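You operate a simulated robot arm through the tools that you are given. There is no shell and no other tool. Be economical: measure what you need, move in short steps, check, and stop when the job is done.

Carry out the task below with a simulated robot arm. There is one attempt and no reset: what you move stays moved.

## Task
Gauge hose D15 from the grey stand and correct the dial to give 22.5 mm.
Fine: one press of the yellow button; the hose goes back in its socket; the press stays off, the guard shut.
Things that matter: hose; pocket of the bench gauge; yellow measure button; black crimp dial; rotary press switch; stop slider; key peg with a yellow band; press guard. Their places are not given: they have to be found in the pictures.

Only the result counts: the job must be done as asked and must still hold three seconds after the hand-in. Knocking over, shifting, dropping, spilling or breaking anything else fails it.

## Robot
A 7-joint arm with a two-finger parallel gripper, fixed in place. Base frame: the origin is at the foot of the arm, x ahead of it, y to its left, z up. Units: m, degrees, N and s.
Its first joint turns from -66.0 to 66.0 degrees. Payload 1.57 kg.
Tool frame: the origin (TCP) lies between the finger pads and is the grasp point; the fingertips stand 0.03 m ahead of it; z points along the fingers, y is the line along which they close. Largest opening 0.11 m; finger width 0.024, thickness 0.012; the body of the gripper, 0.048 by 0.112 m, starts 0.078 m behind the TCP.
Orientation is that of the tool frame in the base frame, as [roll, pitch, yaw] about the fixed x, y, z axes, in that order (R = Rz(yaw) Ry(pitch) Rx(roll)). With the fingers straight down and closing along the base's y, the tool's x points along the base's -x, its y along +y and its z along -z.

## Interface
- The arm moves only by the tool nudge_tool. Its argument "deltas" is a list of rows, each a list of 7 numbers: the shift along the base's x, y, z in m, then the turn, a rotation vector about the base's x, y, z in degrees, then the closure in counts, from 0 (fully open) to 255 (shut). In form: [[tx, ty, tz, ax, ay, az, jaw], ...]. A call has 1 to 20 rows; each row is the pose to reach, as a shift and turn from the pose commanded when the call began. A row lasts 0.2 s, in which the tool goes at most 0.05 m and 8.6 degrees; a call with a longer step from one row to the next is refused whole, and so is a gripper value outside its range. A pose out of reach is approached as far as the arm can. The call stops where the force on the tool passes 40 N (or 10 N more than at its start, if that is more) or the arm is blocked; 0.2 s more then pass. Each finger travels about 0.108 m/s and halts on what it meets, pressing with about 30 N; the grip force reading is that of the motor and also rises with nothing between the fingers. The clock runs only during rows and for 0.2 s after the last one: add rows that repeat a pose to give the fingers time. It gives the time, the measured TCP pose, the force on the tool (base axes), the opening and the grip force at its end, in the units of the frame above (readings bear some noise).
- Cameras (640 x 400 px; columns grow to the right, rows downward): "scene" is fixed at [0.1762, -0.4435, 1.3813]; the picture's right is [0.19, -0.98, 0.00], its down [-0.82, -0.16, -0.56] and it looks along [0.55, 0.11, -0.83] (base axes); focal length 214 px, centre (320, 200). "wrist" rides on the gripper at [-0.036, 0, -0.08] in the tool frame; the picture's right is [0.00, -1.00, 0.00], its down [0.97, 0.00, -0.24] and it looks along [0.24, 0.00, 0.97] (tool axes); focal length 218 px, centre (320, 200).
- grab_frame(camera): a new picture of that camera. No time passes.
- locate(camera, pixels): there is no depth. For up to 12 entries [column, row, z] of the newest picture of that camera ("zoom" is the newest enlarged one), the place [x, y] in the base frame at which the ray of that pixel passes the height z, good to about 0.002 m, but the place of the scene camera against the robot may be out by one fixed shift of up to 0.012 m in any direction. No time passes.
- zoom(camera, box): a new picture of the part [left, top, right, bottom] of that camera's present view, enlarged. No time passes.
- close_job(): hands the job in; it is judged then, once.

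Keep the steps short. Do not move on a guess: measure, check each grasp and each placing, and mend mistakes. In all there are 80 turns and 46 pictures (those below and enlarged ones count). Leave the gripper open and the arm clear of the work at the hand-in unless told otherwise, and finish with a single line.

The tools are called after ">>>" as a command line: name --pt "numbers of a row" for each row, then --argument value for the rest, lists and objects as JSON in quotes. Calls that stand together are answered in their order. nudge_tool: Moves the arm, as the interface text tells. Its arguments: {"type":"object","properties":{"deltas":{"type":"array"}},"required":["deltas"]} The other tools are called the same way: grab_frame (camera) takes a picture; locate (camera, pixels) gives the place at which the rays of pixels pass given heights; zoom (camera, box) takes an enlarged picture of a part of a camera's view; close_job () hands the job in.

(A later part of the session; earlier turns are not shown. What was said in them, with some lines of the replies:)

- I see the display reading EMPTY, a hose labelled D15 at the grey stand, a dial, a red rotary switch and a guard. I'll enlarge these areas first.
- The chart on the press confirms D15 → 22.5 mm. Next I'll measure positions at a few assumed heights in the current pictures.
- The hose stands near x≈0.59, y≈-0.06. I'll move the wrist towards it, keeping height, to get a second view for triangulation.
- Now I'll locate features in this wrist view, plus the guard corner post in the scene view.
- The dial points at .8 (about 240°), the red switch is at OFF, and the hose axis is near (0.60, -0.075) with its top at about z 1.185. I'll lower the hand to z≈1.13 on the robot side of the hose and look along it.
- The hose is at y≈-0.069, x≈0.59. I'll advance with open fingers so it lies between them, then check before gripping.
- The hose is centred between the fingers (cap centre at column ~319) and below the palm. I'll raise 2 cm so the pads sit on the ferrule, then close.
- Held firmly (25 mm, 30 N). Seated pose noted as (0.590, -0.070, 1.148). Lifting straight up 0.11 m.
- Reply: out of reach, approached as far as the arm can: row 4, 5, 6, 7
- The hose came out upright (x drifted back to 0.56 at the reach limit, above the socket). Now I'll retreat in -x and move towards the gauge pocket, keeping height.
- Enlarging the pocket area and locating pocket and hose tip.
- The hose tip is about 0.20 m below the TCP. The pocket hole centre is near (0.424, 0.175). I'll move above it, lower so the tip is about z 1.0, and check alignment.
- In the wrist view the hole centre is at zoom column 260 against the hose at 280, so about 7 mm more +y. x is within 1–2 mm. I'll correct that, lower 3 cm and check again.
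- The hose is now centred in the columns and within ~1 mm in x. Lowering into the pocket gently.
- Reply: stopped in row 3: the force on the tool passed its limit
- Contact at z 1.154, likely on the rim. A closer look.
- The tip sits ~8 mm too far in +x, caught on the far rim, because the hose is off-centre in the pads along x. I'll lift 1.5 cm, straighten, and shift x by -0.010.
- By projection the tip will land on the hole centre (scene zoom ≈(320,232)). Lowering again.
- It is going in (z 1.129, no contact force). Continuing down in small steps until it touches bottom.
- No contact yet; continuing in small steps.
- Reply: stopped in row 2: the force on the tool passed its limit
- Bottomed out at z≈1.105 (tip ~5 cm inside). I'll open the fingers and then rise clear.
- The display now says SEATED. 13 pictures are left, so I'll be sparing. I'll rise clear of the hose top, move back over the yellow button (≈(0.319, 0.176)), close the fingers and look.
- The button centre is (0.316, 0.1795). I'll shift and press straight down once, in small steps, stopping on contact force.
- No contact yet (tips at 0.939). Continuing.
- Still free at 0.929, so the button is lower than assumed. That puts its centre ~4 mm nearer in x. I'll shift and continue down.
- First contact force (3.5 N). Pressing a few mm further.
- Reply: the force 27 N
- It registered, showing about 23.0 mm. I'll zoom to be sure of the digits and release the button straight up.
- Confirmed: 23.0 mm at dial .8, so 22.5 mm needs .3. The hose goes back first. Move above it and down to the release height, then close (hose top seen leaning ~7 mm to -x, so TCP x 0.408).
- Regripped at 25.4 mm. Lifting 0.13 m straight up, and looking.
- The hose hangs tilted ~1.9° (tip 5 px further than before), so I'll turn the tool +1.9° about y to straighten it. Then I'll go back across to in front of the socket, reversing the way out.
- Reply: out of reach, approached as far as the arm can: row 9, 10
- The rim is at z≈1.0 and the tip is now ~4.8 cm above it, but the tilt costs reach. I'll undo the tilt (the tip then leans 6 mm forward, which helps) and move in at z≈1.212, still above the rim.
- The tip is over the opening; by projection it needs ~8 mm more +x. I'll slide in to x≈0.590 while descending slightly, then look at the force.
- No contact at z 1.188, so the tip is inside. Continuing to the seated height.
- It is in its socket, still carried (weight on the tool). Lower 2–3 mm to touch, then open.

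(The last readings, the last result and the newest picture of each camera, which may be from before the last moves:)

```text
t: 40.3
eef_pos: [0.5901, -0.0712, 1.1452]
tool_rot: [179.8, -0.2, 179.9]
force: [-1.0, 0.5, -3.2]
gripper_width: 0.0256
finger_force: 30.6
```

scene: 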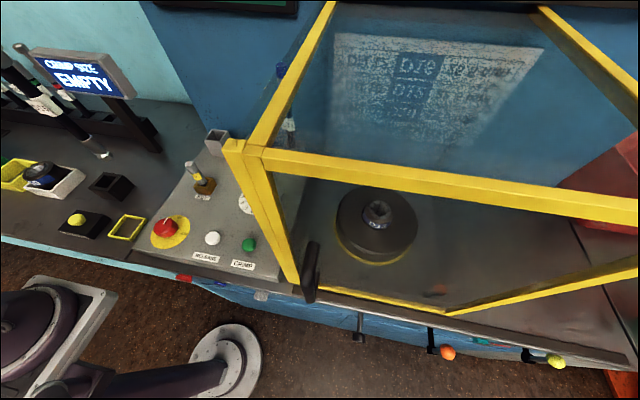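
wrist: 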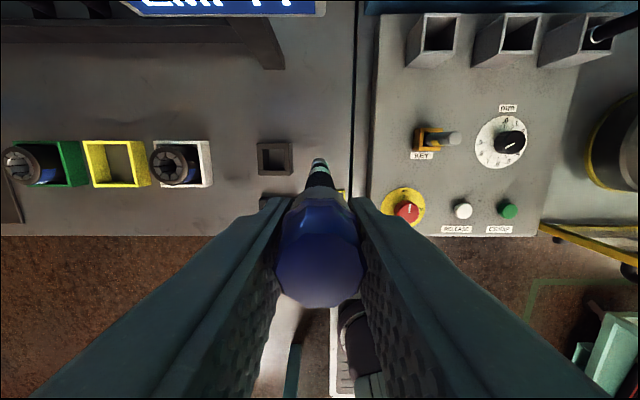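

>>> nudge_tool --pt "0 0 -0.001 0 0 0 230" --pt "0 0 -0.002 0 0 0 230" --pt "0 0 -0.003 0 0 0 230" --pt "0 0 -0.003 0 0 0 230"

```text
t: 41.3
eef_pos: [0.59, -0.0705, 1.1435]
tool_rot: [179.8, 0.1, -179.9]
force: [-3.6, 3.5, 20.8]
gripper_width: 0.0256
finger_force: 29.8
```

Firm contact with the socket bottom. Easing 1 mm, opening, then backing out in -x.

>>> nudge_tool --pt "0 0 0.0015 0 0 0 230" --pt "0 0 0.0015 0 0 0 160" --pt "0 0 0.0015 0 0 0 80" --pt "0 0 0.0015 0 0 0 0" --pt "0 0 0.0015 0 0 0 0" --pt "0 0 0.0015 0 0 0 0" --pt "-0.03 0 0.01 0 0 0 0" --pt "-0.07 0 0.03 0 0 0 0" --pt "-0.11 0 0.05 0 0 0 0" --pt "-0.14 -0.04 0.03 0 0 0 0" --pt "-0.14 -0.08 0.0 0 0 0 0" --pt "-0.14 -0.08 0.0 0 0 0 0"

>>> grab_frame --camera "wrist"

```text
refused: row 10 steps farther than a row can; nothing moved
```

```text
4 pictures are left
```

wrist: 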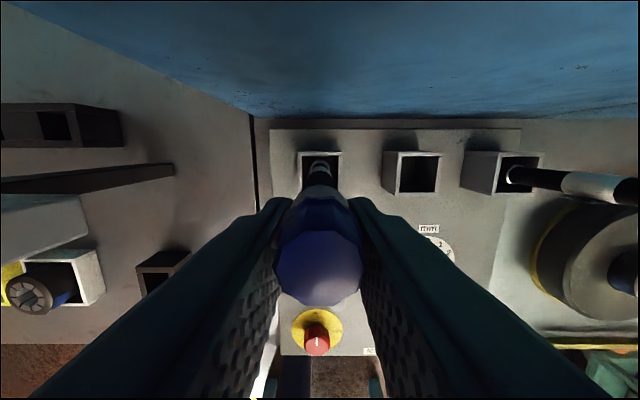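

Row steps were too long, so nothing moved. The picture shows hose D15 in its socket, still held. Same plan with smaller steps: open, back out, then go above the dial (triangulated at ≈(0.449, -0.234), knob top z≈0.936).

>>> nudge_tool --pt "0 0 0.0015 0 0 0 230" --pt "0 0 0.0015 0 0 0 160" --pt "0 0 0.0015 0 0 0 80" --pt "0 0 0.0015 0 0 0 0" --pt "0 0 0.0015 0 0 0 0" --pt "0 0 0.0015 0 0 0 0" --pt "-0.02 0 0.003 0 0 0 0" --pt "-0.05 0 0.01 0 0 0 0" --pt "-0.09 0 0.01 0 0 0 0" --pt "-0.13 0 0.01 0 0 0 0" --pt "-0.141 -0.04 0.01 0 0 0 0" --pt "-0.141 -0.08 0.0 0 0 0 0" --pt "-0.141 -0.12 -0.01 0 0 0 0" --pt "-0.141 -0.1635 -0.02 0 0 0 0" --pt "-0.141 -0.1635 -0.05 0 0 0 0" --pt "-0.141 -0.1635 -0.08 0 0 0 0" --pt "-0.141 -0.1635 -0.1 0 0 0 0" --pt "-0.141 -0.1635 -0.1 0 0 0 0"

>>> grab_frame --camera "wrist"

```text
t: 45.1
eef_pos: [0.4506, -0.2344, 1.0413]
tool_rot: [179.7, -0.1, 180.0]
force: [-0.6, -0.5, 0.4]
gripper_width: 0.1101
finger_force: 0.0
```

```text
3 pictures are left
```

wrist: 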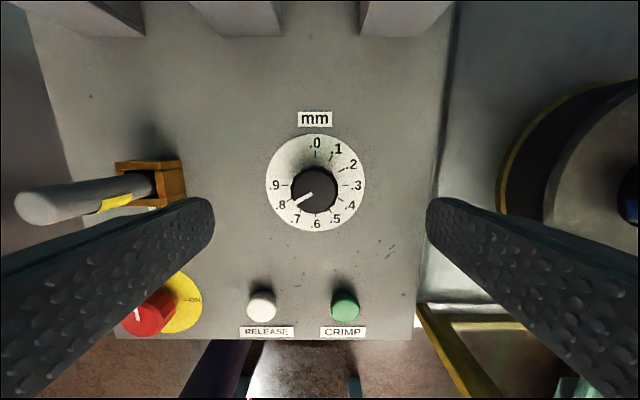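

>>> locate --camera "wrist" --pixels '[[314, 190, 0.936], [314, 190, 0.92], [316, 184, 0.91], [314, 190, 0.95], [291, 190, 0.936], [337, 190, 0.936]]'

```text
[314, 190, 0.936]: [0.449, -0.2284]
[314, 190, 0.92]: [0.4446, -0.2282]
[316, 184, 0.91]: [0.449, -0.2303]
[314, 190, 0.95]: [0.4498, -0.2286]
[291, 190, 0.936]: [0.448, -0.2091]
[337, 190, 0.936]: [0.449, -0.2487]
```

The knob centre is (0.449, -0.229), diameter ~0.04, pointer at .8 (241°). It has to go counter-clockwise 150° to .3. I'll first pre-turn the empty hand -75° with partly closed fingers, aligned above the knob.

>>> nudge_tool --pt "-0.0016 0.0054 0 0 0 -8.3 40" --pt "-0.0016 0.0054 0 0 0 -16.6 80" --pt "-0.0016 0.0054 0 0 0 -24.9 80" --pt "-0.0016 0.0054 0 0 0 -33.2 80" --pt "-0.0016 0.0054 0 0 0 -41.5 80" --pt "-0.0016 0.0054 0 0 0 -49.8 80" --pt "-0.0016 0.0054 0 0 0 -58.1 80" --pt "-0.0016 0.0054 0 0 0 -66.4 80" --pt "-0.0016 0.0054 0 0 0 -74.7 80" --pt "-0.0016 0.0054 0 0 0 -75 80" --pt "-0.0016 0.0054 0 0 0 -75 80"

```text
t: 47.5
eef_pos: [0.4469, -0.2291, 1.0418]
tool_rot: [179.9, -0.1, 105.0]
force: [-0.2, -0.5, -1.0]
gripper_width: 0.0754
finger_force: 0.2
```

Pre-turn done, opening 75 mm. Descending so the tips reach z≈0.924 around the knob.

>>> nudge_tool --pt "0.001 0 -0.03 0 0 0 80" --pt "0.001 0 -0.06 0 0 0 80" --pt "0.001 0 -0.075 0 0 0 80" --pt "0.001 0 -0.082 0 0 0 80" --pt "0.001 0 -0.088 0 0 0 80" --pt "0.001 0 -0.088 0 0 0 80"

```text
t: 48.9
eef_pos: [0.4479, -0.2278, 0.9549]
tool_rot: [179.8, -0.1, 104.9]
force: [0.4, 0.4, -0.8]
gripper_width: 0.0756
finger_force: 0.0
```

No contact. Closing on the knob.

>>> nudge_tool --pt "0 0 0 0 0 0 120" --pt "0 0 0 0 0 0 170" --pt "0 0 0 0 0 0 210" --pt "0 0 0 0 0 0 210" --pt "0 0 0 0 0 0 210"

```text
t: 50.1
eef_pos: [0.4484, -0.2276, 0.9544]
tool_rot: [179.7, -0.1, 105.1]
force: [16.6, 2.7, -3.6]
gripper_width: 0.0389
finger_force: 44.8
```

The knob is gripped (38.9 mm), but 16.6 N sideways shows I'm a little short in x. Easing +1.5 mm.

>>> nudge_tool --pt "0.001 0 0 0 0 0 210" --pt "0.0015 0 0 0 0 0 210" --pt "0.0015 0 0 0 0 0 210"

```text
t: 50.9
eef_pos: [0.4491, -0.2279, 0.9547]
tool_rot: [179.9, -0.2, 105.0]
force: [10.5, 9.5, 3.1]
gripper_width: 0.0389
finger_force: 44.3
```

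>>> nudge_tool --pt "0.001 0 0 0 0 0 210" --pt "0.002 0.0005 0 0 0 0 210" --pt "0.002 0.0005 0 0 0 0 210"

```text
t: 51.7
eef_pos: [0.4488, -0.2286, 0.955]
tool_rot: [180.0, -0.3, 105.0]
force: [-15.1, 14.6, 20.0]
gripper_width: 0.0387
finger_force: 44.2
```

Slightly past; back 1 mm, then start turning in a small test step (+12°).

>>> nudge_tool --pt "-0.001 0 0 0 0 0 210" --pt "-0.001 0 0 0 0 4 210" --pt "-0.001 0 0 0 0 8 210" --pt "-0.001 0 0 0 0 12 210" --pt "-0.001 0 0 0 0 12 210"

```text
t: 52.9
eef_pos: [0.4489, -0.2281, 0.9532]
tool_rot: [179.9, -0.3, 117.0]
force: [-24.4, 8.2, 9.2]
gripper_width: 0.0388
finger_force: 44.3
```

It turns. Relieving x by 1.5 mm and turning on.

>>> nudge_tool --pt "-0.001 0 0 0 0 0 210" --pt "-0.0015 0 0 0 0 6 210" --pt "-0.0015 0 0 0 0 13 210" --pt "-0.0015 0 0 0 0 20 210" --pt "-0.0015 0 0 0 0 27 210" --pt "-0.0015 0 0 0 0 34 210" --pt "-0.0015 0 0 0 0 41 210" --pt "-0.0015 0 0 0 0 48 210" --pt "-0.0015 0 0 0 0 55 210" --pt "-0.0015 0 0 0 0 63 210" --pt "-0.0015 0 0 0 0 63 210"

```text
t: 55.3
eef_pos: [0.4483, -0.2292, 0.9542]
tool_rot: [179.9, -0.2, -179.9]
force: [-24.8, -22.0, -12.8]
gripper_width: 0.0386
finger_force: 43.9
```

75° done. Relieving side load (-24, -22 N) by shifting -1.5 mm in x and y and checking.

>>> nudge_tool --pt "-0.0007 -0.0007 0 0 0 0 210" --pt "-0.0015 -0.0015 0 0 0 0 210" --pt "-0.0015 -0.0015 0 0 0 0 210"

```text
t: 56.1
eef_pos: [0.4485, -0.2298, 0.954]
tool_rot: [179.8, 0.0, -179.9]
force: [-12.2, -13.8, 0.2]
gripper_width: 0.0389
finger_force: 43.9
```

Better. Turning the remaining 75° with a little further relief.

>>> nudge_tool --pt "-0.001 -0.001 0 0 0 4 210" --pt "-0.001 -0.001 0 0 0 11 210" --pt "-0.001 -0.001 0 0 0 18 210" --pt "-0.001 -0.001 0 0 0 25 210" --pt "-0.001 -0.001 0 0 0 32 210" --pt "-0.001 -0.001 0 0 0 39 210" --pt "-0.001 -0.001 0 0 0 46 210" --pt "-0.001 -0.001 0 0 0 53 210" --pt "-0.001 -0.001 0 0 0 60 210" --pt "-0.001 -0.001 0 0 0 67 210" --pt "-0.001 -0.001 0 0 0 75 210" --pt "-0.001 -0.001 0 0 0 75 210"

```text
t: 58.7
eef_pos: [0.4489, -0.2314, 0.9546]
tool_rot: [-179.8, -0.1, -104.7]
force: [34.5, -11.6, -9.6]
gripper_width: 0.0386
finger_force: 44.0
```

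Turned 150° in total. Relieving x, opening, rising and inspecting the pointer.

>>> nudge_tool --pt "0.001 0 0 0 0 0 210" --pt "0.002 0 0 0 0 0 210" --pt "0.002 0 0 0 0 0 150" --pt "0.002 0 0 0 0 0 80" --pt "0.002 0 0 0 0 0 80" --pt "0.002 0 0.03 0 0 0 80" --pt "0.002 0 0.07 0 0 0 40" --pt "0.002 0 0.1 0 0 0 0" --pt "0.002 0 0.12 0 0 0 0" --pt "0.002 0 0.12 0 0 0 0"

>>> zoom --camera "wrist" --box '[260, 130, 380, 230]'

```text
t: 60.9
eef_pos: [0.4477, -0.2303, 1.0748]
tool_rot: [179.8, 0.0, -105.0]
force: [-0.2, -0.4, 0.3]
gripper_width: 0.1099
finger_force: 0.1
```

```text
4.00 times, centred on (320, 180) of wrist
```

zoom: 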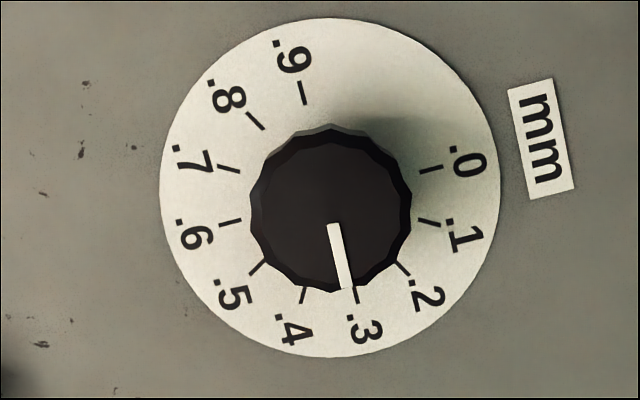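

The pointer lines up with the .3 mark (168° vs 168°). Rising, turning the hand back and moving clear, then a final scene check.

>>> nudge_tool --pt "0 0 0.03 0 0 -8 0" --pt "0 0 0.06 0 0 -16 0" --pt "0 0 0.09 0 0 -24 0" --pt "0 0 0.12 0 0 -32 0" --pt "-0.01 0.02 0.14 0 0 -40 0" --pt "-0.02 0.06 0.14 0 0 -48 0" --pt "-0.03 0.1 0.14 0 0 -56 0" --pt "-0.03 0.14 0.14 0 0 -64 0" --pt "-0.03 0.18 0.14 0 0 -72 0" --pt "-0.03 0.21 0.14 0 0 -75 0" --pt "-0.03 0.21 0.14 0 0 -75 0"

>>> zoom --camera "scene" --box '[10, 20, 330, 310]'

```text
t: 63.3
eef_pos: [0.4186, -0.0208, 1.2144]
tool_rot: [179.7, -0.2, 180.0]
force: [1.3, 0.3, -0.2]
gripper_width: 0.11
finger_force: 0.0
```

```text
1.38 times, centred on (170, 165) of scene
```

zoom: 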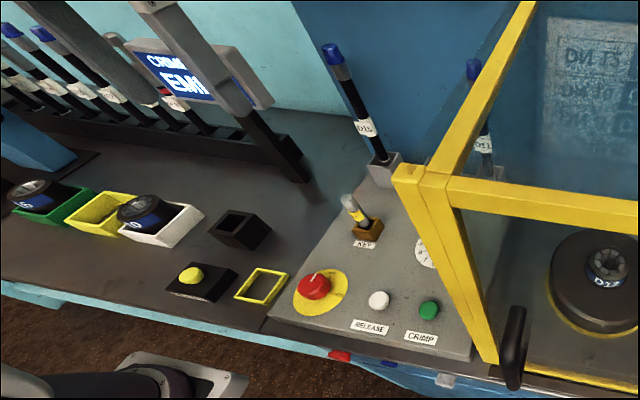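

D15 is upright in its socket, the switch is at OFF, the guard is shut, the dial is at .3, and the arm is clear with the gripper open. Handing in.

>>> close_job

```text
The job is handed in.
```

Hose D15 gauged 23.0 mm with one press at dial .8, so the dial is now at .3 for 22.5 mm; the hose is back in its socket, the press is off, the guard is shut, and the job is handed in.
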